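You operate a simulated robot arm through the tools that you are given. There is no shell and no other tool.

Carry out the task below with a simulated robot arm. There is one attempt and no reset: what you move stays moved.

Task
Fit the probe in its well and warm the bed to 23.
Fine: Probe in and vent one shut first, then dial 23 and switch the bed on. Stay until the display shows 23 for the bed.

Only the result counts: the job must be done as asked and must still hold three seconds after the hand-in. Knocking over, shifting, dropping, spilling or breaking anything else fails it.

Robot
A 6-joint arm with a three-finger gripper, fixed in place. Base frame: the origin is on the floor under the middle of its stand, x ahead of it, y to its left, z up. Lengths are in mm, angles in degrees, forces in N, time in s.
It reaches about 1213 mm from its shoulder. Its first joint turns from -166.0 to 166.0 degrees. Payload 4.89 kg.
The tool frame sits at the grasp point between the pads (the TCP): z along the fingers, y along the line on which they close. The tips reach 30 mm beyond it. The gripper opens to 164 mm; its body begins 125 mm behind the TCP.
Orientation is that of the tool frame in the base frame, as a unit quaternion [x, y, z, w]. With the fingers straight down and closing along the base's y, the tool's x points along the base's -x, its y along +y and its z along -z.

Tools
- The arm moves only by the tool move_arm. Its argument "motion" is a list of rows, each a list of 7 numbers: the shift along the tool's x, y, z in mm, then the turn, a rotation vector about the tool's x, y, z in degrees, then the closure, from 0 (fully open) to 1 (shut). In form: [[tx, ty, tz, rx, ry, rz, jaw], ...]. A call has 1 to 20 rows; each row shifts and turns the commanded pose from where the row before left it, along the tool's axes as they then stand. Each row takes 0.2 s and may step no farther than 50 mm and 8.6 degrees from the row before; otherwise, or with a gripper value out of range, the whole call is refused. A pose out of reach is approached as far as the arm can. The call stops where the force on the tool passes 40 N (or 10 N more than at its start, if that is more) or the arm is blocked; 0.2 s more then pass. The fingers move at their own pace (about 108 mm/s each) and stop on an object; they squeeze with about 24 N. The grip force told is the motor's: it shows also when the fingers shut on nothing. Time passes only in rows, and 0.2 s behind the last, so rows that do not move let the fingers close. The reply holds the time, the measured pose of the TCP, the force on the tool along the base axes, the opening and the grip force, in the units named above and with some noise, with the torque about the TCP (base axes, N m) and any sound that the robot's microphone picked up.
- Cameras (640 x 400 px; columns grow to the right, rows downward): "scene" is fixed at [212.6, -656.1, 1692.5]; the picture's right is [0.98, -0.20, 0.00], its down [-0.12, -0.59, -0.80] and it looks along [0.16, 0.78, -0.60] (base axes); focal length 345 px, centre (320, 200). "wrist" rides on the gripper at [76, -2, -152] in the tool frame; the picture's right is [0.02, 1.00, 0.00], its down [-0.88, 0.02, -0.47] and it looks along [-0.47, 0.01, 0.88] (tool axes); focal length 247 px, centre (320, 200). There is no depth. A picture from a camera that has moved, and an enlarged one, comes with that camera's place and axes in the base frame and with its lens. The place of the scene camera against the robot may be out by one fixed shift of up to 25 mm in any direction.
- get_image(camera): a new picture of that camera. The clock stands still meanwhile.
- lift_body(by): moves the trunk up (or, below 0, down) by that many mm; the arm rides with it, the base frame stays. It gives what a move gives, with no picture.
- enlarge(camera, box): a new picture of the part [left, top, right, bottom] of that camera's present view, enlarged. The clock stands still meanwhile.
- finish_job(): hands the job in; it is judged then, once.

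Places have to be worked out from the pictures, the camera data and where the tool is seen. Open the gripper and draw the arm clear of the work before you hand the job in, unless the task says otherwise.

The tools are called after ">>>" by a JSON object that holds its "name" and its "arguments". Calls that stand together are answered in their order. move_arm: Moves the arm, as the interface text tells. Its arguments: {"type":"object","properties":{"motion":{"type":"array"}},"required":["motion"]} The other tools are called the same way: lift_body (by) moves the trunk up or down; get_image (camera) takes a picture; enlarge (camera, box) takes an enlarged picture of a part of a camera's view; finish_job () hands the job in.

At the start:

```text
time: 0.0
tcp_pos: [582.9, 100.9, 1260.3]
ee_rot: [0.0, 1.0, 0.0, 0.0]
contact_force: [0.5, -0.4, -0.1]
wrist_torque: [0.0, 0.01, -0.02]
width: 164.0
gripper_force: 0.1
trunk travel left (down, up): [-175.0, 215.0]
```

scene: 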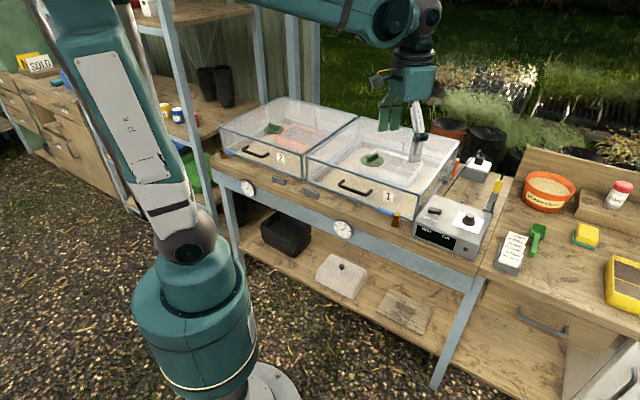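
wrist: 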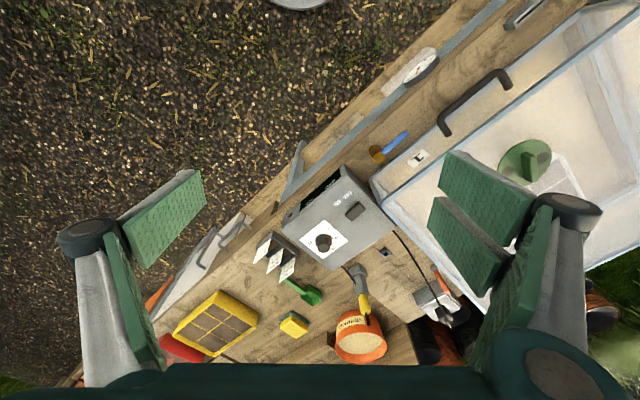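

I start by looking closely at the work area: the controller box, the two lidded beds with vents, and candidates for the probe and its well.

>>> {"name": "enlarge", "arguments": {"camera": "scene", "box": [380, 130, 540, 280]}}

>>> {"name": "enlarge", "arguments": {"camera": "scene", "box": [210, 80, 460, 240]}}

>>> {"name": "enlarge", "arguments": {"camera": "wrist", "box": [240, 120, 480, 320]}}

>>> {"name": "enlarge", "arguments": {"camera": "wrist", "box": [360, 40, 640, 260]}}

```text
2.67 times, centred on (460, 205) of scene
camera zoom: at [212.6, -656.1, 1692.5], right [0.98, -0.2, 0.0], down [-0.12, -0.59, -0.8], along [0.16, 0.78, -0.6], focal length 921 px, centre (-53, 187)
```

zoom: 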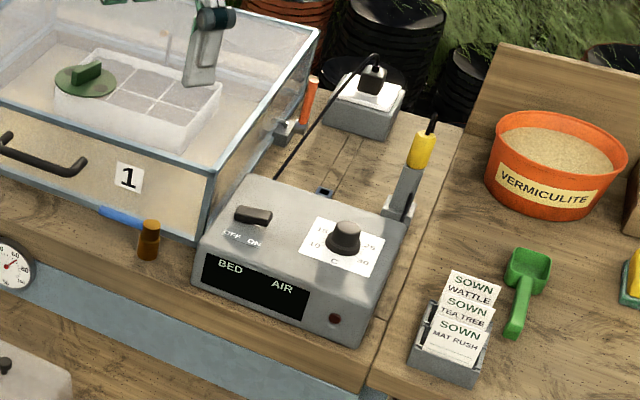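

```text
2.50 times, centred on (335, 160) of scene
camera zoom: at [212.6, -656.1, 1692.5], right [0.98, -0.2, 0.0], down [-0.12, -0.59, -0.8], along [0.16, 0.78, -0.6], focal length 864 px, centre (282, 300)
```

zoom: 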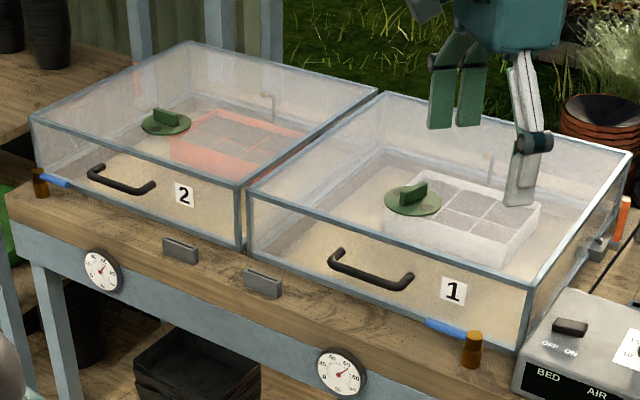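

```text
2.00 times, centred on (360, 220) of wrist
camera zoom: at [507.8, 100.1, 1411.6], right [-0.02, 1.0, 0.0], down [0.88, 0.02, 0.47], along [0.47, 0.01, -0.88], focal length 494 px, centre (240, 160)
```

zoom: 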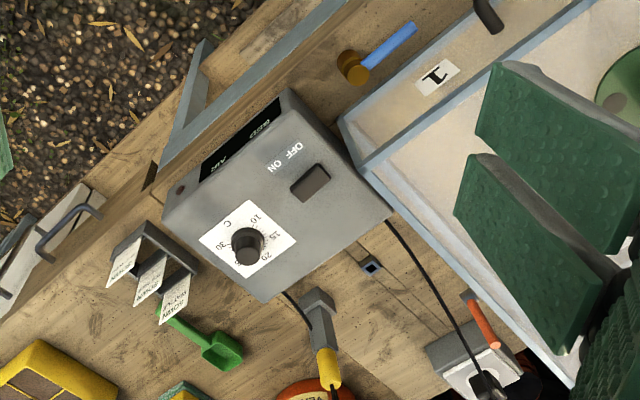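

```text
1.82 times, centred on (500, 150) of wrist
camera zoom: at [507.8, 100.1, 1411.6], right [-0.02, 1.0, 0.0], down [0.88, 0.02, 0.47], along [0.47, 0.01, -0.88], focal length 449 px, centre (-7, 291)
```

zoom: 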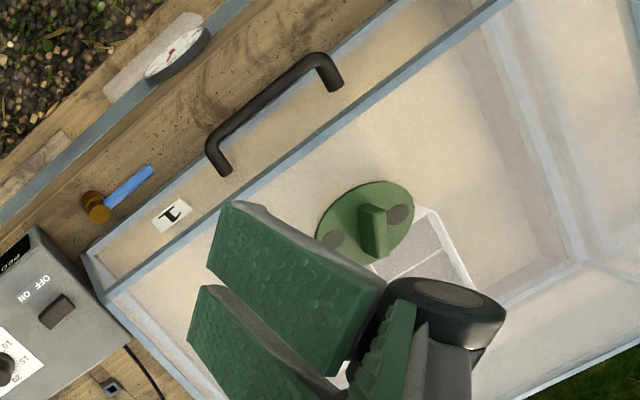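

I zoom further on the probe holder, the small square socket, and the vents.

>>> {"name": "enlarge", "arguments": {"camera": "wrist", "box": [340, 230, 480, 320]}}

>>> {"name": "enlarge", "arguments": {"camera": "scene", "box": [440, 140, 520, 200]}}

>>> {"name": "enlarge", "arguments": {"camera": "scene", "box": [350, 140, 410, 180]}}

>>> {"name": "enlarge", "arguments": {"camera": "scene", "box": [250, 110, 310, 150]}}

>>> {"name": "enlarge", "arguments": {"camera": "scene", "box": [410, 190, 500, 260]}}

>>> {"name": "enlarge", "arguments": {"camera": "wrist", "box": [480, 110, 600, 200]}}

```text
4.44 times, centred on (410, 275) of wrist
camera zoom: at [507.8, 100.1, 1411.6], right [-0.02, 1.0, 0.0], down [0.88, 0.02, 0.47], along [0.47, 0.01, -0.88], focal length 1098 px, centre (-80, -133)
```

zoom: 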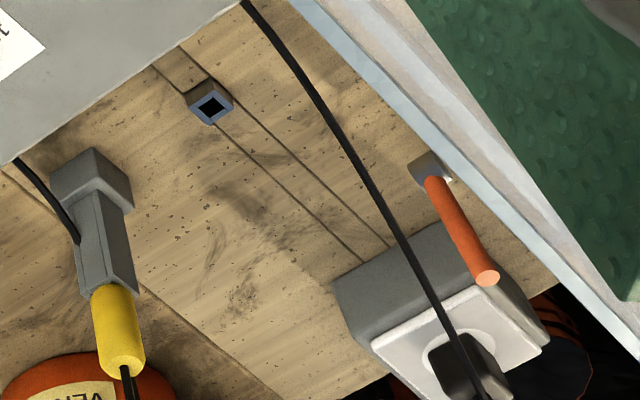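

```text
6.67 times, centred on (480, 170) of scene
camera zoom: at [212.6, -656.1, 1692.5], right [0.98, -0.2, 0.0], down [-0.12, -0.59, -0.8], along [0.16, 0.78, -0.6], focal length 2303 px, centre (-747, 400)
```

zoom: 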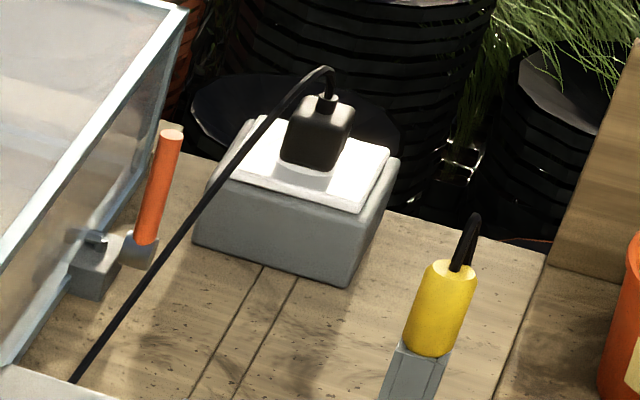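

```text
10.00 times, centred on (380, 160) of scene
camera zoom: at [212.6, -656.1, 1692.5], right [0.98, -0.2, 0.0], down [-0.12, -0.59, -0.8], along [0.16, 0.78, -0.6], focal length 3454 px, centre (-280, 600)
```

zoom: 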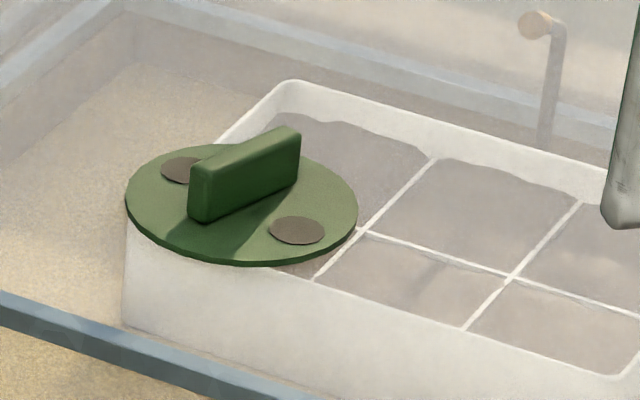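

```text
10.00 times, centred on (280, 130) of scene
camera zoom: at [212.6, -656.1, 1692.5], right [0.98, -0.2, 0.0], down [-0.12, -0.59, -0.8], along [0.16, 0.78, -0.6], focal length 3454 px, centre (720, 900)
```

zoom: 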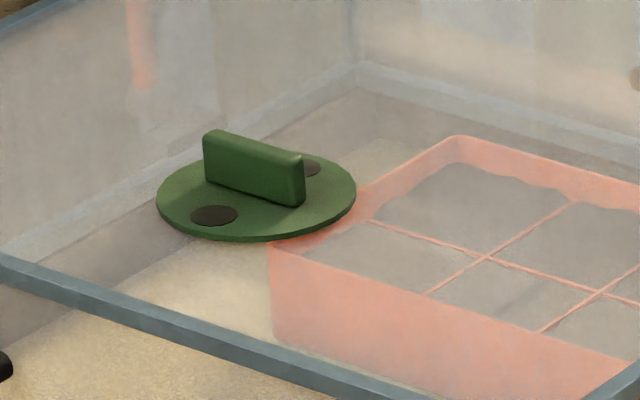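

```text
5.71 times, centred on (455, 225) of scene
camera zoom: at [212.6, -656.1, 1692.5], right [0.98, -0.2, 0.0], down [-0.12, -0.59, -0.8], along [0.16, 0.78, -0.6], focal length 1974 px, centre (-451, 57)
```

zoom: 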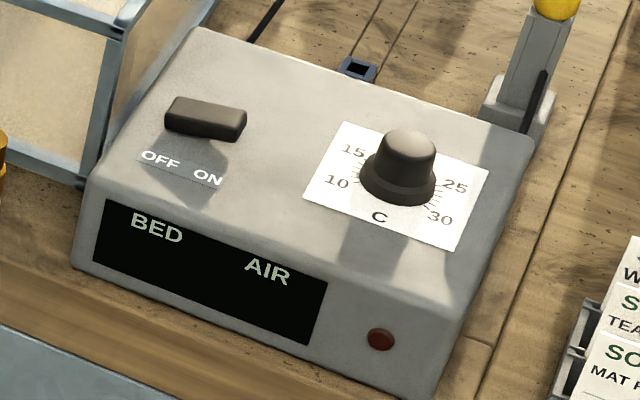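

```text
4.44 times, centred on (540, 155) of wrist
camera zoom: at [507.8, 100.1, 1411.6], right [-0.02, 1.0, 0.0], down [0.88, 0.02, 0.47], along [0.47, 0.01, -0.88], focal length 1098 px, centre (-658, 400)
```

zoom: 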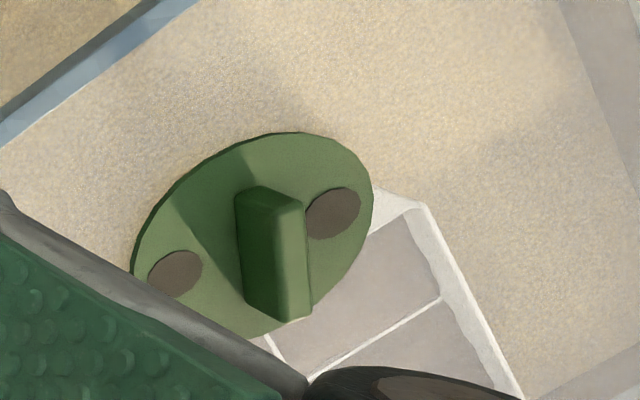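

The probe looks to be the yellow-gripped piece in the grey holder behind the controller, and the well the small square blue-rimmed socket. By triangulation the dial sits near (887, 118, 940). I move the gripper ahead, staying high, for closer wrist pictures.

>>> {"name": "move_arm", "arguments": {"motion": [[-40, 0, 0, 0, 0, 0, 0], [-40, 0, 0, 0, 0, 0, 0], [-40, 0, 0, 0, 0, 0, 0], [-40, 0, 0, 0, 0, 0, 0], [-40, 0, 0, 0, 0, 0, 0], [-40, 0, 0, 0, 0, 0, 0], [0, 0, 0, 0, 0, 0, 0]]}}

>>> {"name": "get_image", "arguments": {"camera": "wrist"}}

>>> {"name": "get_image", "arguments": {"camera": "scene"}}

```text
time: 1.6
tcp_pos: [824.1, 100.5, 1260.6]
ee_rot: [0.0, 1.0, 0.0, 0.0]
contact_force: [1.6, 1.1, -1.1]
wrist_torque: [-0.04, 0.19, 0.0]
width: 163.9
gripper_force: 0.1
trunk travel left (down, up): [-175.0, 215.0]
```

```text
taken
camera wrist: at [749.8, 99.5, 1412.5], right [-0.02, 1.0, 0.0], down [0.88, 0.02, 0.47], along [0.47, 0.01, -0.88], focal length 247 px, centre (320, 200)
```

wrist: 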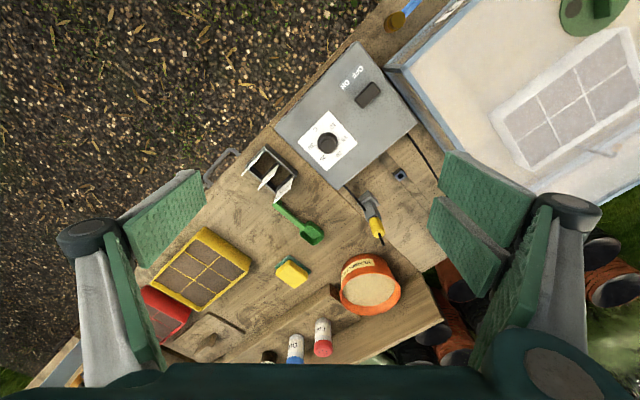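

```text
taken
```

scene: 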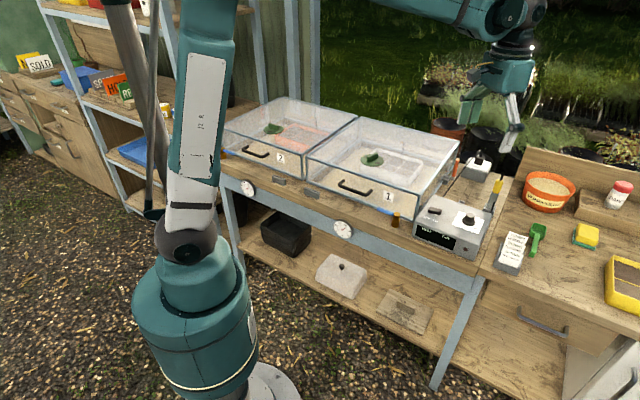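

Motion follows the commands. I enlarge the controller, probe and socket from this new viewpoint to triangulate them using the two wrist positions.

>>> {"name": "enlarge", "arguments": {"camera": "wrist", "box": [260, 30, 440, 150]}}

>>> {"name": "enlarge", "arguments": {"camera": "wrist", "box": [340, 150, 440, 250]}}

>>> {"name": "enlarge", "arguments": {"camera": "wrist", "box": [360, 0, 640, 200]}}

>>> {"name": "enlarge", "arguments": {"camera": "scene", "box": [360, 140, 520, 240]}}

```text
3.33 times, centred on (350, 90) of wrist
camera zoom: at [749.8, 99.5, 1412.5], right [-0.02, 1.0, 0.0], down [0.88, 0.02, 0.47], along [0.47, 0.01, -0.88], focal length 823 px, centre (220, 567)
```

zoom: 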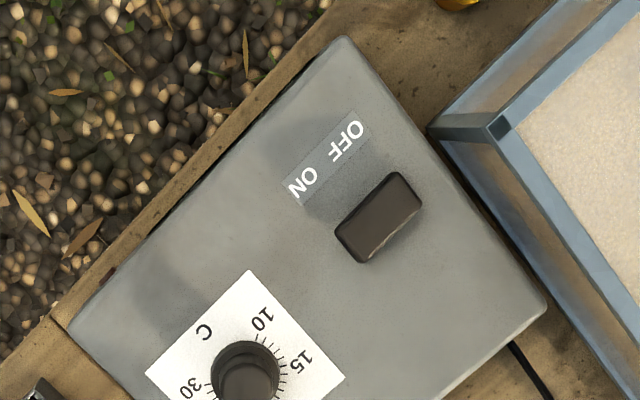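

```text
4.00 times, centred on (390, 200) of wrist
camera zoom: at [749.8, 99.5, 1412.5], right [-0.02, 1.0, 0.0], down [0.88, 0.02, 0.47], along [0.47, 0.01, -0.88], focal length 988 px, centre (40, 200)
```

zoom: 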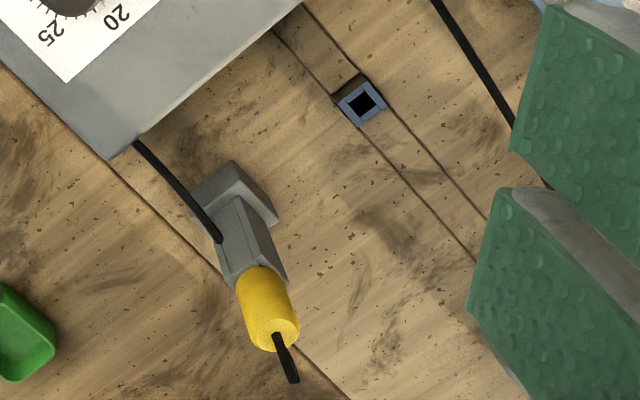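

```text
2.00 times, centred on (500, 100) of wrist
camera zoom: at [749.8, 99.5, 1412.5], right [-0.02, 1.0, 0.0], down [0.88, 0.02, 0.47], along [0.47, 0.01, -0.88], focal length 494 px, centre (-40, 400)
```

zoom: 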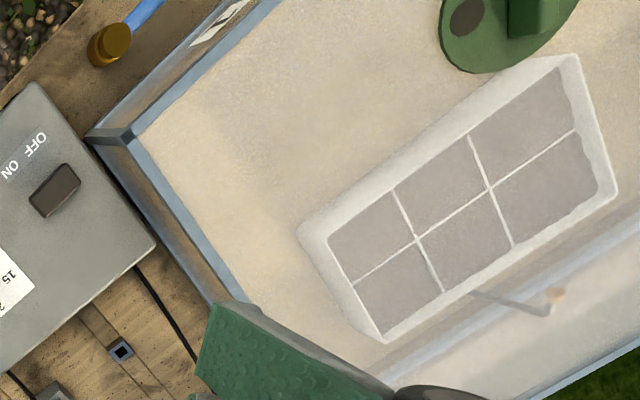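

```text
4.00 times, centred on (440, 190) of scene
camera zoom: at [212.6, -656.1, 1692.5], right [0.98, -0.2, 0.0], down [-0.12, -0.59, -0.8], along [0.16, 0.78, -0.6], focal length 1382 px, centre (-160, 240)
```

zoom: 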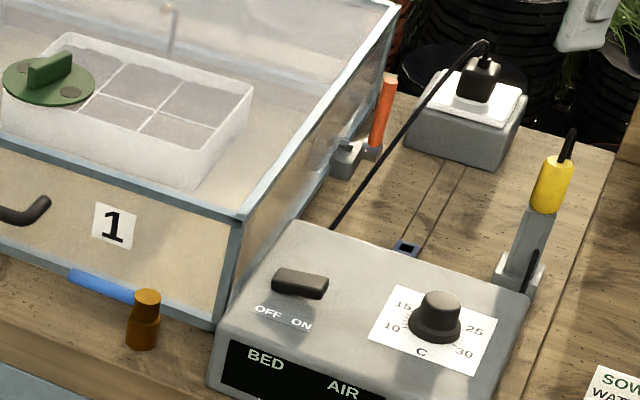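

From the two wrist views I get: well mouth ≈ (973, 298, 859), probe grip top ≈ (1048, 229, 993), switch ≈ (790, 186, 930), lid-1 top z ≈ 984, vent-1 disc ≈ (651, 473, 987), bench turned 45°. I move closer to the probe and well, still above everything, to look again.

>>> {"name": "move_arm", "arguments": {"motion": [[-21, 20, 20, 0, 0, 0, 0], [-21, 20, 20, 0, 0, 0, 0], [-21, 20, 20, 0, 0, 0, 0], [-21, 20, 20, 0, 0, 0, 0], [-21, 20, 20, 0, 0, 0, 0], [0, 0, 0, 0, 0, 0, 0]]}}

>>> {"name": "get_image", "arguments": {"camera": "wrist"}}

>>> {"name": "enlarge", "arguments": {"camera": "wrist", "box": [240, 80, 440, 220]}}

```text
time: 3.0
tcp_pos: [930.0, 200.2, 1160.4]
ee_rot: [0.0, 1.0, 0.0, 0.001]
contact_force: [0.8, 0.9, -1.0]
wrist_torque: [-0.07, 0.09, -0.01]
width: 164.0
gripper_force: 0.0
trunk travel left (down, up): [-175.0, 215.0]
```

```text
taken
camera wrist: at [854.5, 198.8, 1311.5], right [-0.02, 1.0, 0.0], down [0.88, 0.02, 0.47], along [0.47, 0.01, -0.88], focal length 247 px, centre (320, 200)
```

wrist: 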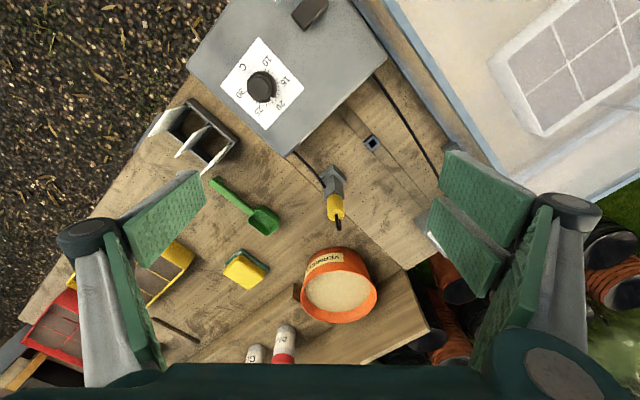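

```text
2.86 times, centred on (340, 150) of wrist
camera zoom: at [854.5, 198.8, 1311.5], right [-0.02, 1.0, 0.0], down [0.88, 0.02, 0.47], along [0.47, 0.01, -0.88], focal length 706 px, centre (263, 343)
```

zoom: 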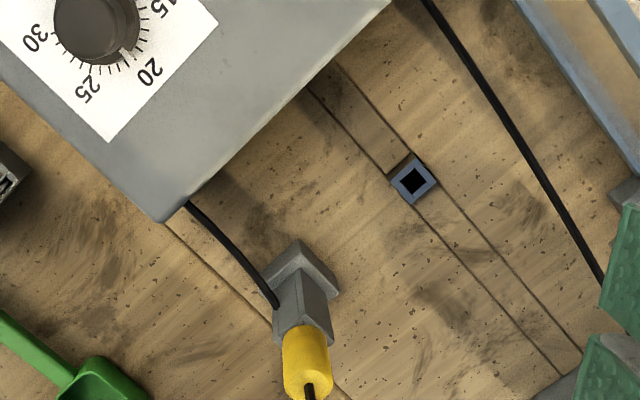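

>>> {"name": "enlarge", "arguments": {"camera": "wrist", "box": [300, 120, 400, 240]}}

>>> {"name": "enlarge", "arguments": {"camera": "wrist", "box": [200, 20, 320, 140]}}

>>> {"name": "enlarge", "arguments": {"camera": "scene", "box": [465, 165, 515, 225]}}

```text
3.33 times, centred on (350, 180) of wrist
camera zoom: at [854.5, 198.8, 1311.5], right [-0.02, 1.0, 0.0], down [0.88, 0.02, 0.47], along [0.47, 0.01, -0.88], focal length 823 px, centre (220, 267)
```

zoom: 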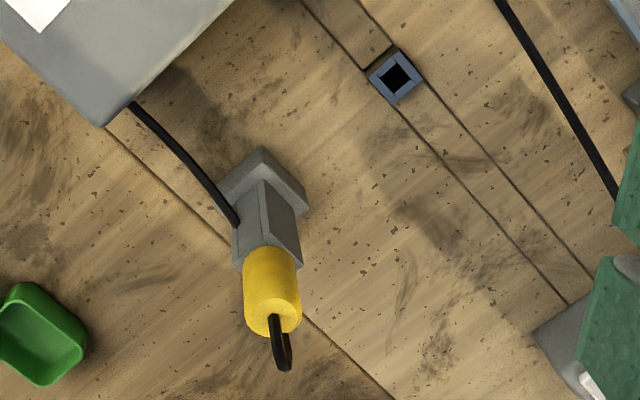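

```text
3.33 times, centred on (260, 80) of wrist
camera zoom: at [854.5, 198.8, 1311.5], right [-0.02, 1.0, 0.0], down [0.88, 0.02, 0.47], along [0.47, 0.01, -0.88], focal length 823 px, centre (520, 600)
```

zoom: 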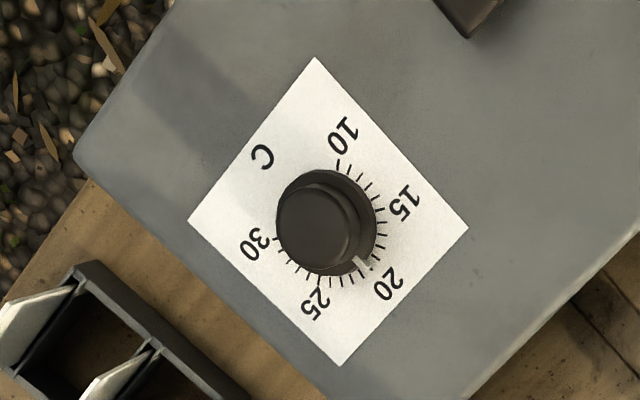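

```text
6.67 times, centred on (490, 195) of scene
camera zoom: at [212.6, -656.1, 1692.5], right [0.98, -0.2, 0.0], down [-0.12, -0.59, -0.8], along [0.16, 0.78, -0.6], focal length 2303 px, centre (-813, 233)
```

zoom: 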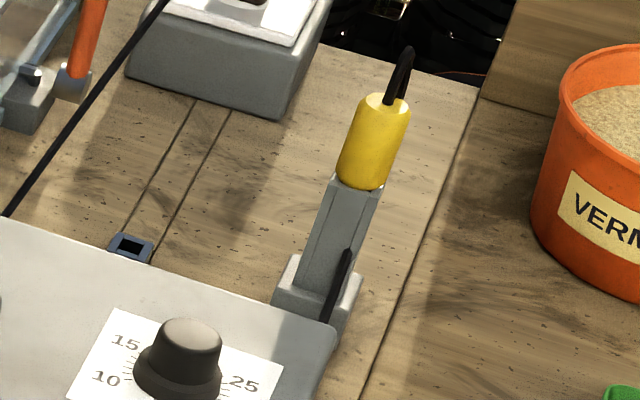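

Everything is consistent: the probe handle (yellow, ~25 mm across, z ≈ 943–988) stands vertically at about (1053, 229) in a square tube, and the well at (974, 299, 859) has the same 45° orientation, so no yaw is needed. I go above the handle, with the fingers partly closed.

>>> {"name": "move_arm", "arguments": {"motion": [[-30, 7, 15, 0, 0, 0, 0.2], [-30, 7, 15, 0, 0, 0, 0.3], [-30, 7, 15, 0, 0, 0, 0.4], [-30, 7, 15, 0, 0, 0, 0.4], [0, 0, 0, 0, 0, 0, 0.4], [0, 0, 0, 0, 0, 0, 0.4]]}}

>>> {"name": "get_image", "arguments": {"camera": "wrist"}}

>>> {"name": "get_image", "arguments": {"camera": "scene"}}

```text
time: 4.4
tcp_pos: [1050.4, 228.0, 1100.7]
ee_rot: [0.0, 1.0, 0.0, -0.001]
contact_force: [0.3, 0.6, -0.7]
wrist_torque: [-0.05, 0.08, -0.01]
width: 98.6
gripper_force: 0.0
trunk travel left (down, up): [-175.0, 215.0]
```

```text
taken
camera wrist: at [974.3, 227.3, 1252.5], right [-0.02, 1.0, 0.0], down [0.88, 0.02, 0.47], along [0.47, 0.01, -0.88], focal length 247 px, centre (320, 200)
```

wrist: 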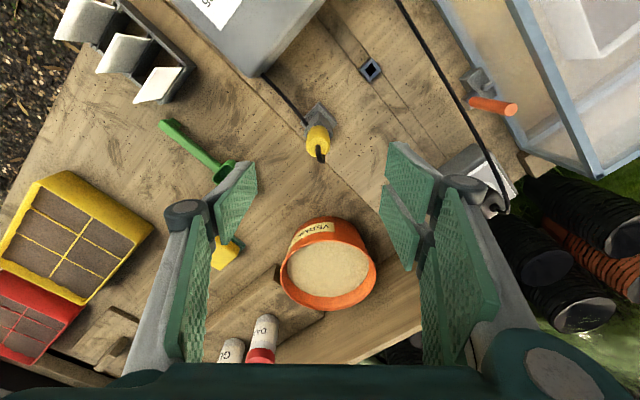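

```text
taken
```

scene: 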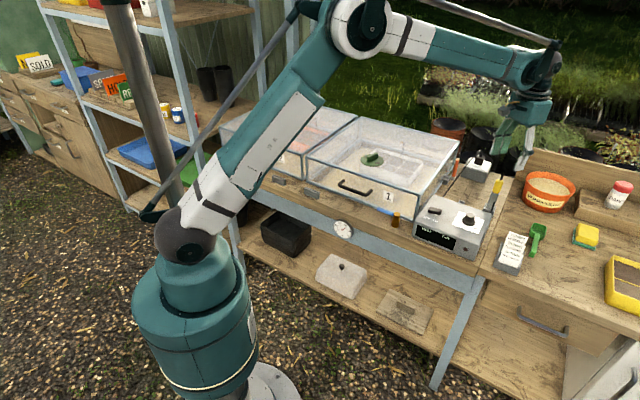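

I enlarge around the probe from here to refine its centre, also peeking at the well and the orange rod by lid 1.

>>> {"name": "enlarge", "arguments": {"camera": "wrist", "box": [270, 80, 370, 180]}}

>>> {"name": "enlarge", "arguments": {"camera": "wrist", "box": [340, 40, 540, 170]}}

```text
4.00 times, centred on (320, 130) of wrist
camera zoom: at [974.3, 227.3, 1252.5], right [-0.02, 1.0, 0.0], down [0.88, 0.02, 0.47], along [0.47, 0.01, -0.88], focal length 988 px, centre (320, 480)
```

zoom: 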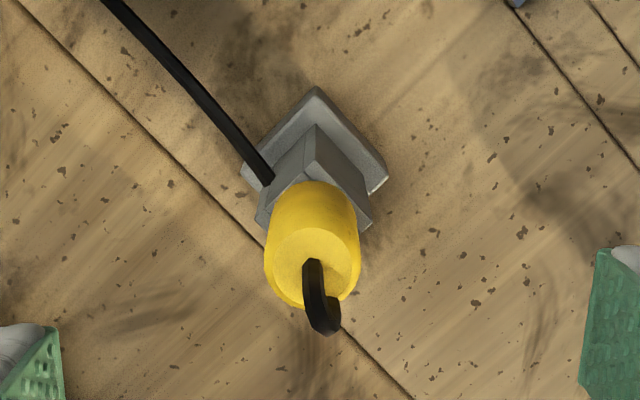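

```text
3.08 times, centred on (440, 105) of wrist
camera zoom: at [974.3, 227.3, 1252.5], right [-0.02, 1.0, 0.0], down [0.88, 0.02, 0.47], along [0.47, 0.01, -0.88], focal length 760 px, centre (-49, 492)
```

zoom: 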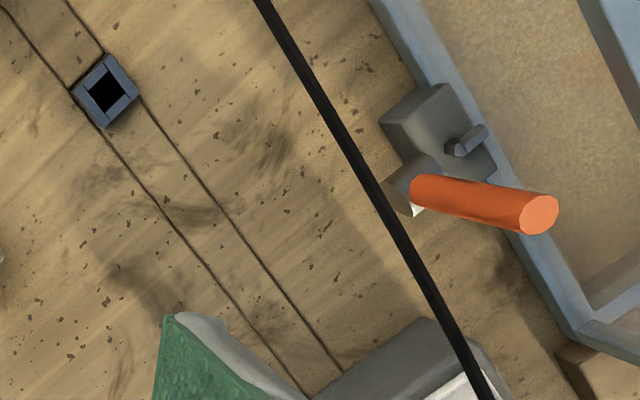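

Handle axis now reads ≈ (1050, 227), right under the TCP. I descend 122 mm so the pads surround the handle, checking before closing.

>>> {"name": "move_arm", "arguments": {"motion": [[0, -1, 30, 0, 0, 0, 0.4], [0, 0, 30, 0, 0, 0, 0.5], [0, 0, 30, 0, 0, 0, 0.5], [0, 0, 20, 0, 0, 0, 0.5], [0, 0, 12, 0, 0, 0, 0.5], [0, 0, 0, 0, 0, 0, 0.5]]}}

>>> {"name": "get_image", "arguments": {"camera": "wrist"}}

>>> {"name": "enlarge", "arguments": {"camera": "scene", "box": [440, 100, 580, 220]}}

```text
time: 5.8
tcp_pos: [1045.9, 225.8, 977.5]
ee_rot: [0.001, 1.0, -0.001, 0.0]
contact_force: [-0.5, 0.4, 0.3]
wrist_torque: [-0.03, 0.07, 0.0]
width: 81.9
gripper_force: 0.0
trunk travel left (down, up): [-175.0, 215.0]
```

```text
taken
camera wrist: at [971.2, 226.2, 1129.1], right [-0.02, 1.0, 0.0], down [0.88, 0.02, 0.47], along [0.47, 0.01, -0.88], focal length 247 px, centre (320, 200)
```

wrist: 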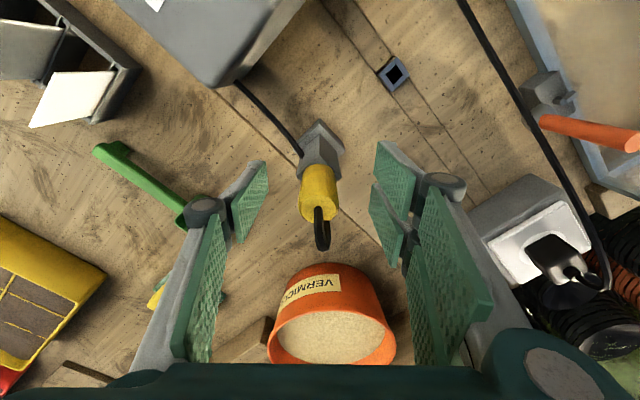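

```text
3.33 times, centred on (510, 160) of scene
camera zoom: at [212.6, -656.1, 1692.5], right [0.98, -0.2, 0.0], down [-0.12, -0.59, -0.8], along [0.16, 0.78, -0.6], focal length 1151 px, centre (-313, 333)
```

zoom: 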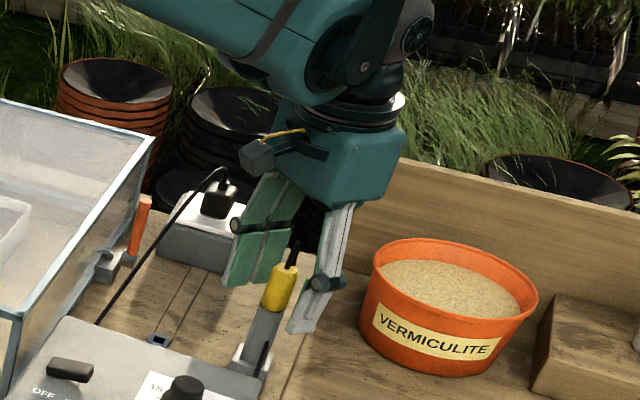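

The handle stands between the pads but the TCP reads about 5 mm short in x (1046–1047 against the handle at ~1052). I nudge forward and then check the reading.

>>> {"name": "move_arm", "arguments": {"motion": [[-4, 1, 0, 0, 0, 0, 0.5], [0, 0, 0, 0, 0, 0, 0.5], [0, 0, 0, 0, 0, 0, 0.5]]}}

>>> {"name": "enlarge", "arguments": {"camera": "wrist", "box": [270, 120, 370, 260]}}

```text
time: 6.6
tcp_pos: [1052.0, 228.2, 977.1]
ee_rot: [0.0, 1.0, 0.0, -0.001]
contact_force: [0.1, 0.4, 0.6]
wrist_torque: [0.01, 0.0, 0.0]
width: 82.0
gripper_force: 0.1
trunk travel left (down, up): [-175.0, 215.0]
```

```text
2.86 times, centred on (320, 190) of wrist
camera zoom: at [976.1, 227.4, 1129.4], right [-0.02, 1.0, 0.0], down [0.88, 0.02, 0.47], along [0.47, 0.01, -0.88], focal length 706 px, centre (320, 229)
```

zoom: 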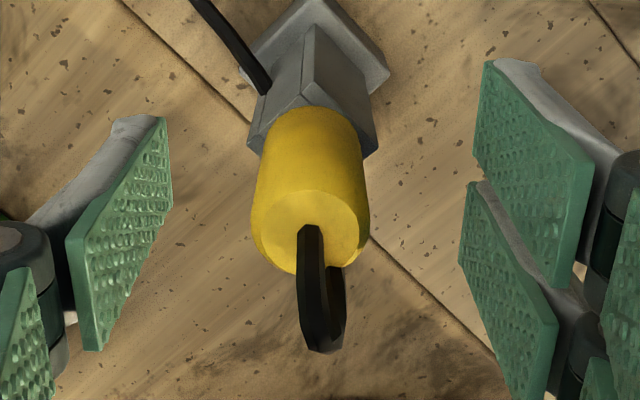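

Handle centre reads (1052.8, 227) with the TCP at (1052, 228): well centred. I close the fingers on it.

>>> {"name": "move_arm", "arguments": {"motion": [[0, -0.5, 0, 0, 0, 0, 0.7], [0, 0, 0, 0, 0, 0, 0.9], [0, 0, 0, 0, 0, 0, 1], [0, 0, 0, 0, 0, 0, 1], [0, 0, 0, 0, 0, 0, 1]]}}

>>> {"name": "get_image", "arguments": {"camera": "wrist"}}

```text
time: 7.8
tcp_pos: [1051.5, 227.6, 979.2]
ee_rot: [0.0, 1.0, 0.0, 0.0]
contact_force: [-2.6, -2.1, 24.1]
wrist_torque: [-0.31, 0.16, 0.01]
width: 24.2
gripper_force: 24.2
trunk travel left (down, up): [-175.0, 215.0]
```

```text
taken
camera wrist: at [974.9, 226.4, 1130.9], right [-0.02, 1.0, 0.0], down [0.88, 0.02, 0.47], along [0.47, 0.01, -0.88], focal length 247 px, centre (320, 200)
```

wrist: 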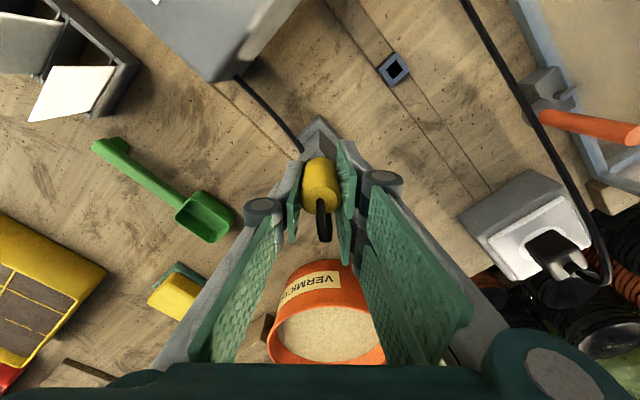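

Gripped at 24.2 mm with 24 N; an upward 24 N load suggests tips touch the tube top. I lift slowly and look whether the probe comes along.

>>> {"name": "move_arm", "arguments": {"motion": [[0, 0, -5, 0, 0, 0, 1], [0, 0, -10, 0, 0, 0, 1], [0, 0, -15, 0, 0, 0, 1], [0, 0, 0, 0, 0, 0, 1]]}}

>>> {"name": "enlarge", "arguments": {"camera": "wrist", "box": [250, 90, 410, 250]}}

>>> {"name": "enlarge", "arguments": {"camera": "scene", "box": [440, 120, 560, 220]}}

```text
time: 8.8
tcp_pos: [1052.1, 226.9, 1006.6]
ee_rot: [0.0, 1.0, 0.0, -0.001]
contact_force: [0.8, 0.1, -0.8]
wrist_torque: [0.0, 0.0, -0.03]
width: 24.2
gripper_force: 24.1
trunk travel left (down, up): [-175.0, 215.0]
```

```text
2.50 times, centred on (330, 170) of wrist
camera zoom: at [976.2, 226.5, 1159.3], right [-0.02, 1.0, 0.0], down [0.88, 0.02, 0.47], along [0.47, 0.01, -0.88], focal length 617 px, centre (295, 275)
```

zoom: 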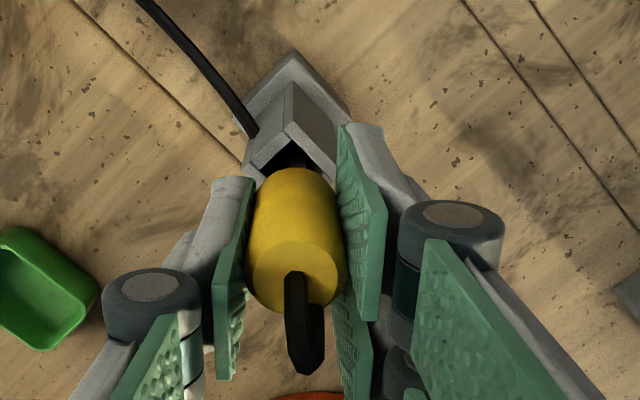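

```text
4.00 times, centred on (500, 170) of scene
camera zoom: at [212.6, -656.1, 1692.5], right [0.98, -0.2, 0.0], down [-0.12, -0.59, -0.8], along [0.16, 0.78, -0.6], focal length 1382 px, centre (-400, 320)
```

zoom: 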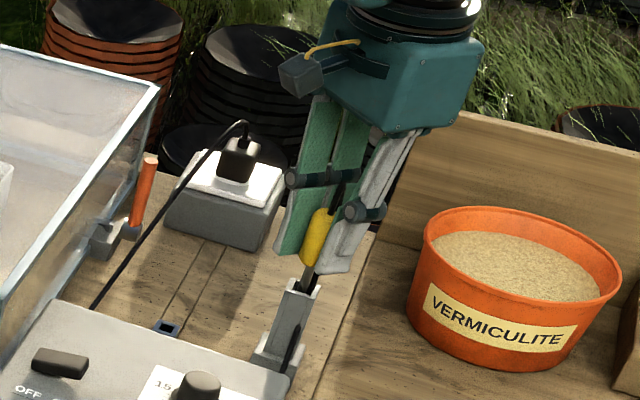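

The probe is coming out of its tube. I lift it another ~110 mm and look at the stem.

>>> {"name": "move_arm", "arguments": {"motion": [[0, 0, -20, 0, 0, 0, 1], [0, 0, -20, 0, 0, 0, 1], [0, 0, -20, 0, 0, 0, 1], [0, 0, -20, 0, 0, 0, 1], [0, 0, -20, 0, 0, 0, 1], [0, 0, -10, 0, 0, 0, 1], [0, 0, 0, 0, 0, 0, 1]]}}

>>> {"name": "enlarge", "arguments": {"camera": "wrist", "box": [240, 60, 440, 260]}}

>>> {"name": "enlarge", "arguments": {"camera": "scene", "box": [440, 100, 560, 220]}}

```text
time: 10.4
tcp_pos: [1053.0, 228.4, 1117.8]
ee_rot: [-0.001, 1.0, 0.0, 0.0]
contact_force: [0.6, 0.3, 0.0]
wrist_torque: [0.01, -0.03, -0.01]
width: 24.2
gripper_force: 24.3
trunk travel left (down, up): [-175.0, 215.0]
```

```text
2.00 times, centred on (340, 160) of wrist
camera zoom: at [977.0, 227.4, 1269.0], right [-0.02, 1.0, 0.0], down [0.88, 0.02, 0.47], along [0.47, 0.01, -0.88], focal length 494 px, centre (280, 280)
```

zoom: 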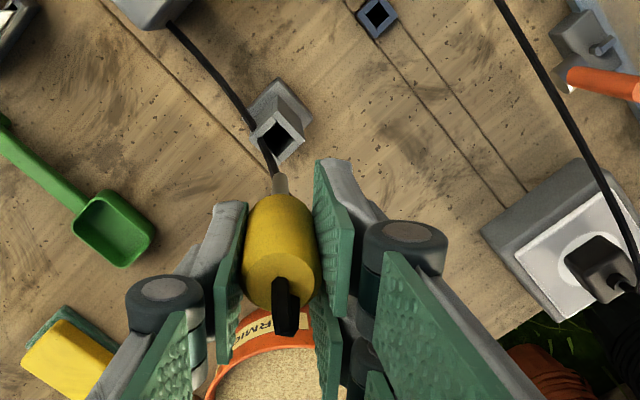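

```text
3.33 times, centred on (500, 160) of scene
camera zoom: at [212.6, -656.1, 1692.5], right [0.98, -0.2, 0.0], down [-0.12, -0.59, -0.8], along [0.16, 0.78, -0.6], focal length 1151 px, centre (-280, 333)
```

zoom: 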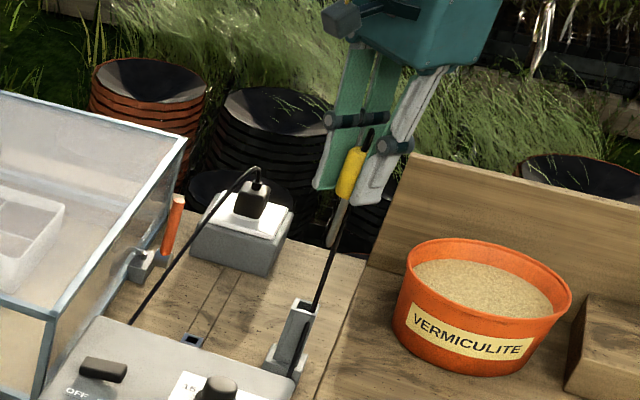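

The probe is free: a short metal stem under the yellow handle, with its cable trailing to the controller. I zoom on the stem to measure its length, thickness and tilt.

>>> {"name": "enlarge", "arguments": {"camera": "scene", "box": [520, 130, 570, 180]}}

>>> {"name": "enlarge", "arguments": {"camera": "wrist", "box": [340, 130, 420, 230]}}

>>> {"name": "enlarge", "arguments": {"camera": "wrist", "box": [290, 100, 410, 220]}}

```text
8.00 times, centred on (545, 155) of scene
camera zoom: at [212.6, -656.1, 1692.5], right [0.98, -0.2, 0.0], down [-0.12, -0.59, -0.8], along [0.16, 0.78, -0.6], focal length 2764 px, centre (-1480, 560)
```

zoom: 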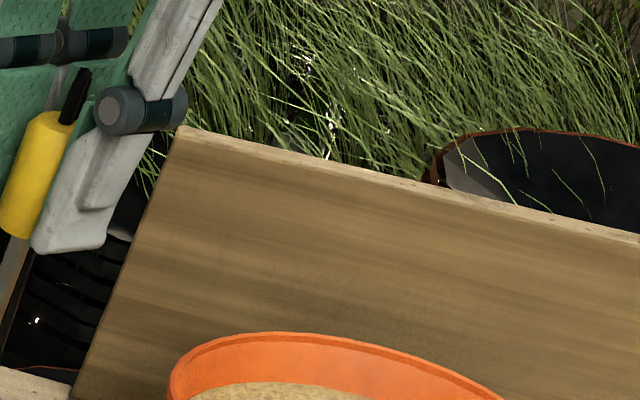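

```text
4.00 times, centred on (380, 180) of wrist
camera zoom: at [977.0, 227.4, 1269.0], right [-0.02, 1.0, 0.0], down [0.88, 0.02, 0.47], along [0.47, 0.01, -0.88], focal length 988 px, centre (80, 280)
```

zoom: 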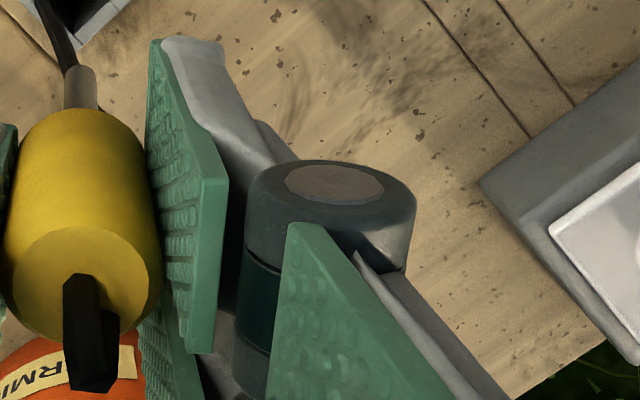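

```text
3.33 times, centred on (350, 160) of wrist
camera zoom: at [977.0, 227.4, 1269.0], right [-0.02, 1.0, 0.0], down [0.88, 0.02, 0.47], along [0.47, 0.01, -0.88], focal length 823 px, centre (220, 333)
```

zoom: 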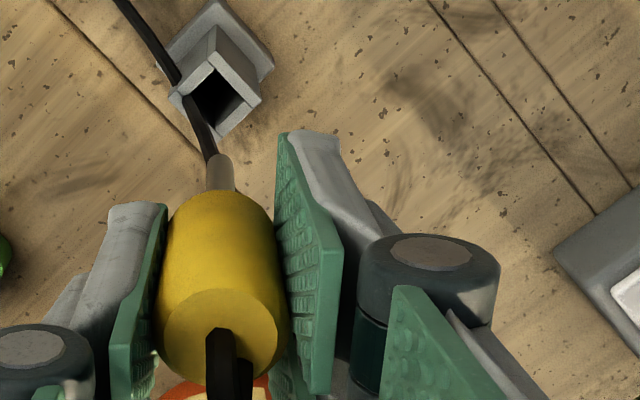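

>>> {"name": "enlarge", "arguments": {"camera": "scene", "box": [520, 145, 560, 185]}}

>>> {"name": "enlarge", "arguments": {"camera": "scene", "box": [520, 140, 560, 190]}}

>>> {"name": "get_image", "arguments": {"camera": "scene"}}

```text
10.00 times, centred on (540, 165) of scene
camera zoom: at [212.6, -656.1, 1692.5], right [0.98, -0.2, 0.0], down [-0.12, -0.59, -0.8], along [0.16, 0.78, -0.6], focal length 3454 px, centre (-1880, 550)
```

zoom: 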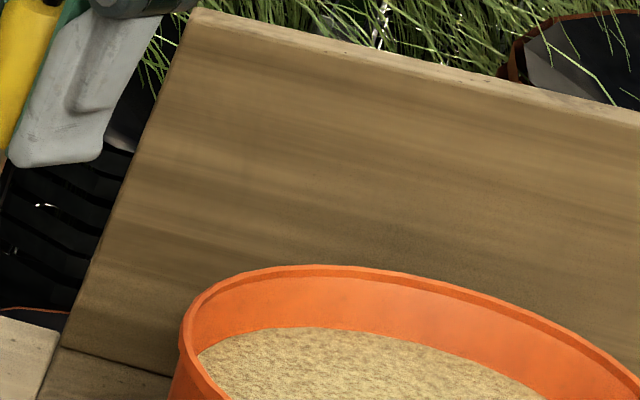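

```text
8.00 times, centred on (540, 165) of scene
camera zoom: at [212.6, -656.1, 1692.5], right [0.98, -0.2, 0.0], down [-0.12, -0.59, -0.8], along [0.16, 0.78, -0.6], focal length 2764 px, centre (-1440, 480)
```

zoom: 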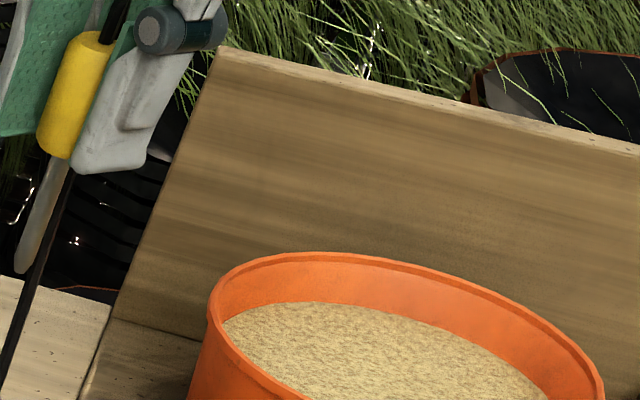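

```text
taken
```

scene: 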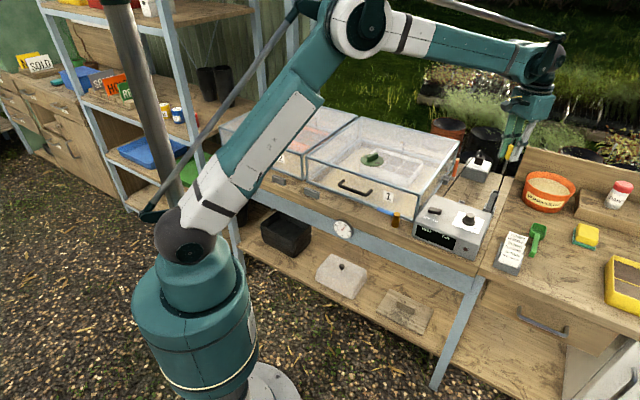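

Stem is ~58 mm long and ~8–10 mm thick, its tip about 102 mm under the TCP. I carry it level to above the well at (974.4, 298.6), then lower until the tip is about 25 mm over the mouth.

>>> {"name": "move_arm", "arguments": {"motion": [[20, 18, 0, 0, 0, 0, 1], [20, 18, 0, 0, 0, 0, 1], [20, 18, 0, 0, 0, 0, 1], [19, 17, 0, 0, 0, 0, 1], [0, 0, 20, 0, 0, 0, 1], [0, 0, 30, 0, 0, 0, 1], [0, 0, 30, 0, 0, 0, 1], [0, 0, 30, 0, 0, 0, 1], [0, 0, 15, 0, 0, 0, 1], [0, 0, 0, 0, 0, 0, 1]]}}

>>> {"name": "get_image", "arguments": {"camera": "wrist"}}

>>> {"name": "enlarge", "arguments": {"camera": "scene", "box": [430, 120, 530, 220]}}

>>> {"name": "enlarge", "arguments": {"camera": "wrist", "box": [260, 80, 380, 220]}}

```text
time: 12.6
tcp_pos: [973.5, 299.6, 992.2]
ee_rot: [0.0, 1.0, -0.001, 0.0]
contact_force: [-0.3, -0.8, -1.8]
wrist_torque: [-0.02, 0.04, 0.01]
width: 24.0
gripper_force: 24.2
trunk travel left (down, up): [-175.0, 215.0]
```

```text
taken
camera wrist: at [897.5, 299.1, 1143.9], right [-0.02, 1.0, 0.0], down [0.88, 0.02, 0.47], along [0.47, 0.01, -0.88], focal length 247 px, centre (320, 200)
```

wrist: 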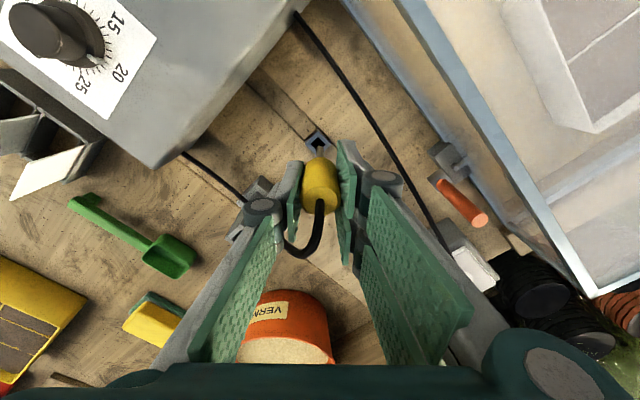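

```text
4.00 times, centred on (480, 170) of scene
camera zoom: at [212.6, -656.1, 1692.5], right [0.98, -0.2, 0.0], down [-0.12, -0.59, -0.8], along [0.16, 0.78, -0.6], focal length 1382 px, centre (-320, 320)
```

zoom: 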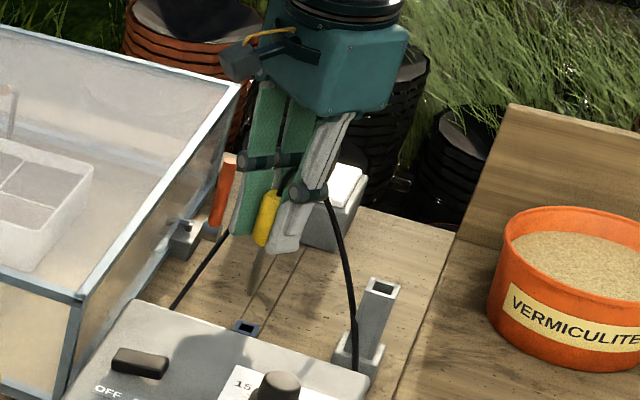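

```text
2.86 times, centred on (320, 150) of wrist
camera zoom: at [897.5, 299.1, 1143.9], right [-0.02, 1.0, 0.0], down [0.88, 0.02, 0.47], along [0.47, 0.01, -0.88], focal length 706 px, centre (320, 343)
```

zoom: 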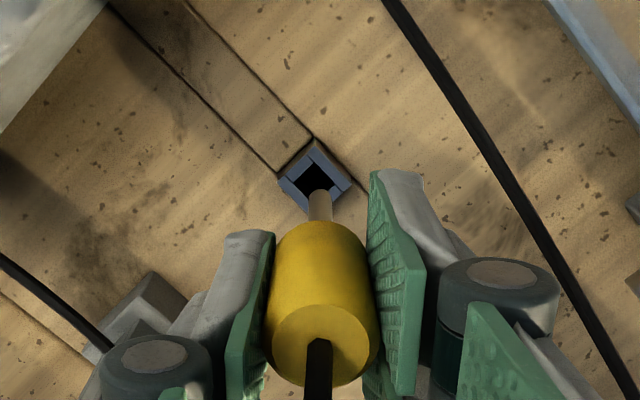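

The tip sits about 2 mm too far in +y relative to the hole; x looks right. I correct by −2.2 mm in y and lower another 18 mm, then check again.

>>> {"name": "move_arm", "arguments": {"motion": [[-0.5, -2.2, 8, 0, 0, 0, 1], [0, 0, 8, 0, 0, 0, 1], [0, 0, 2, 0, 0, 0, 1], [0, 0, 0, 0, 0, 0, 1]]}}

>>> {"name": "enlarge", "arguments": {"camera": "scene", "box": [445, 175, 485, 215]}}

>>> {"name": "enlarge", "arguments": {"camera": "wrist", "box": [290, 110, 350, 170]}}

```text
time: 13.6
tcp_pos: [973.7, 298.1, 974.0]
ee_rot: [0.0, 1.0, 0.0, 0.0]
contact_force: [0.5, -0.2, -1.0]
wrist_torque: [0.0, 0.04, 0.01]
width: 24.3
gripper_force: 24.2
trunk travel left (down, up): [-175.0, 215.0]
```

```text
10.00 times, centred on (465, 195) of scene
camera zoom: at [212.6, -656.1, 1692.5], right [0.98, -0.2, 0.0], down [-0.12, -0.59, -0.8], along [0.16, 0.78, -0.6], focal length 3454 px, centre (-1130, 250)
```

zoom: 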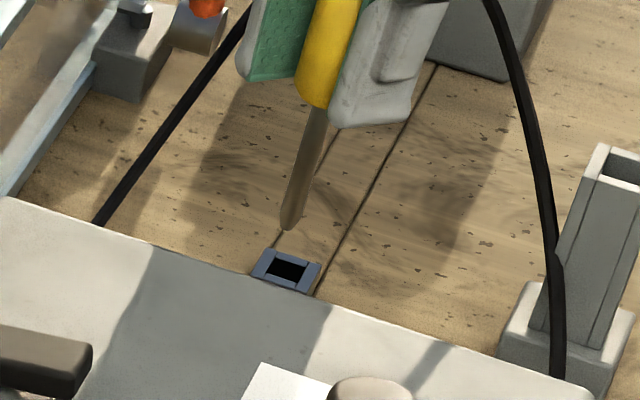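

```text
6.67 times, centred on (320, 140) of wrist
camera zoom: at [898.5, 296.6, 1126.3], right [-0.02, 1.0, 0.0], down [0.88, 0.02, 0.47], along [0.47, 0.01, -0.88], focal length 1646 px, centre (320, 600)
```

zoom: 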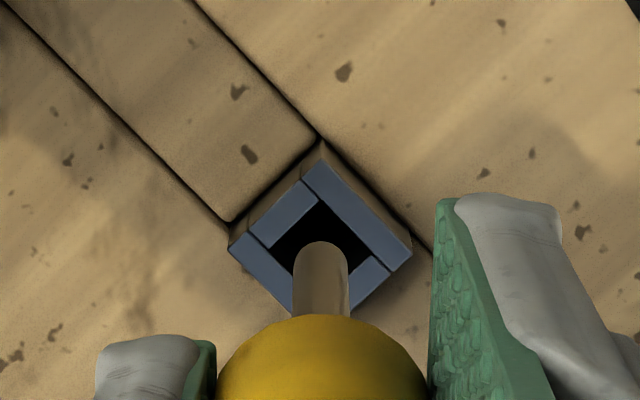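

Both views agree the tip needs to go about 2.5–3 mm further in +x to be over the hole; y is now lined up. I shift and lower 8 mm, then look again.

>>> {"name": "move_arm", "arguments": {"motion": [[-2.7, 0, 3, 0, 0, 0, 1], [0, 0, 5, 0, 0, 0, 1], [0, 0, 0, 0, 0, 0, 1]]}}

>>> {"name": "enlarge", "arguments": {"camera": "scene", "box": [445, 175, 485, 215]}}

>>> {"name": "enlarge", "arguments": {"camera": "wrist", "box": [290, 110, 350, 170]}}

```text
time: 14.4
tcp_pos: [978.3, 297.6, 967.0]
ee_rot: [0.0, 1.0, 0.0, 0.0]
contact_force: [0.2, 0.3, -0.9]
wrist_torque: [0.01, 0.01, 0.01]
width: 24.1
gripper_force: 24.0
trunk travel left (down, up): [-175.0, 215.0]
```

```text
10.00 times, centred on (465, 195) of scene
camera zoom: at [212.6, -656.1, 1692.5], right [0.98, -0.2, 0.0], down [-0.12, -0.59, -0.8], along [0.16, 0.78, -0.6], focal length 3454 px, centre (-1130, 250)
```

zoom: 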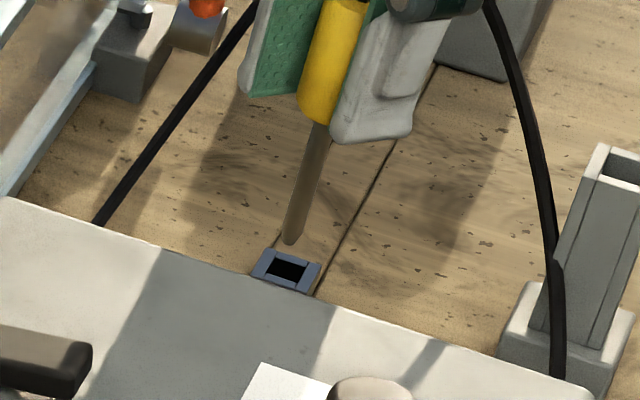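

```text
6.67 times, centred on (320, 140) of wrist
camera zoom: at [901.5, 296.8, 1118.5], right [-0.02, 1.0, 0.0], down [0.88, 0.02, 0.47], along [0.47, 0.01, -0.88], focal length 1646 px, centre (320, 600)
```

zoom: 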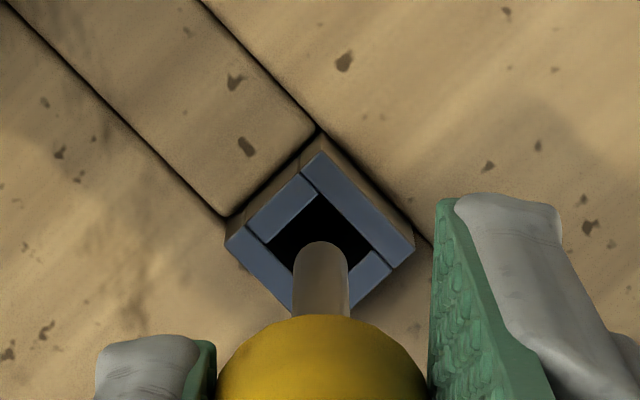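

Nearly lined up; about 1 mm more in +x. I lower another 10 mm to bring the tip right at the mouth.

>>> {"name": "move_arm", "arguments": {"motion": [[-1.0, 0, 4, 0, 0, 0, 1], [0, 0, 5, 0, 0, 0, 1], [0, 0, 0, 0, 0, 0, 1]]}}

>>> {"name": "enlarge", "arguments": {"camera": "scene", "box": [445, 175, 485, 215]}}

>>> {"name": "enlarge", "arguments": {"camera": "wrist", "box": [290, 110, 350, 170]}}

```text
time: 15.2
tcp_pos: [977.9, 297.9, 956.6]
ee_rot: [0.0, 1.0, -0.001, 0.0]
contact_force: [-0.5, 0.5, -1.1]
wrist_torque: [0.01, 0.02, 0.01]
width: 24.1
gripper_force: 23.9
trunk travel left (down, up): [-175.0, 215.0]
```

```text
10.00 times, centred on (465, 195) of scene
camera zoom: at [212.6, -656.1, 1692.5], right [0.98, -0.2, 0.0], down [-0.12, -0.59, -0.8], along [0.16, 0.78, -0.6], focal length 3454 px, centre (-1130, 250)
```

zoom: 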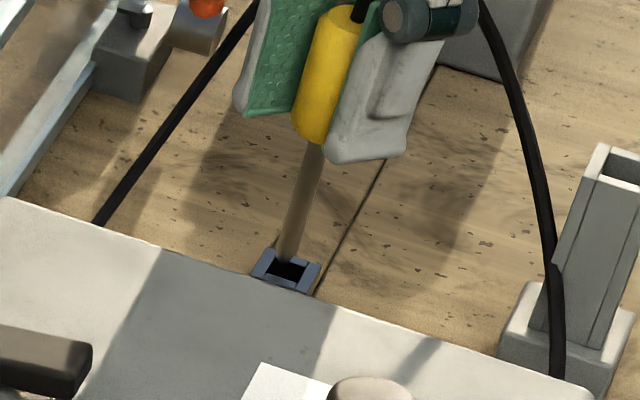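

```text
6.67 times, centred on (320, 140) of wrist
camera zoom: at [901.9, 297.0, 1109.4], right [-0.02, 1.0, 0.0], down [0.88, 0.02, 0.47], along [0.47, 0.01, -0.88], focal length 1646 px, centre (320, 600)
```

zoom: 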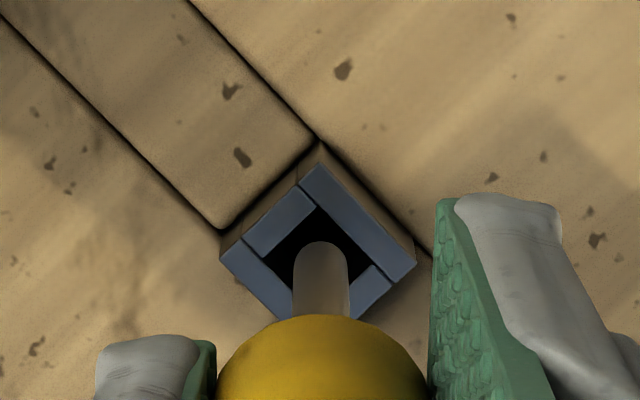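

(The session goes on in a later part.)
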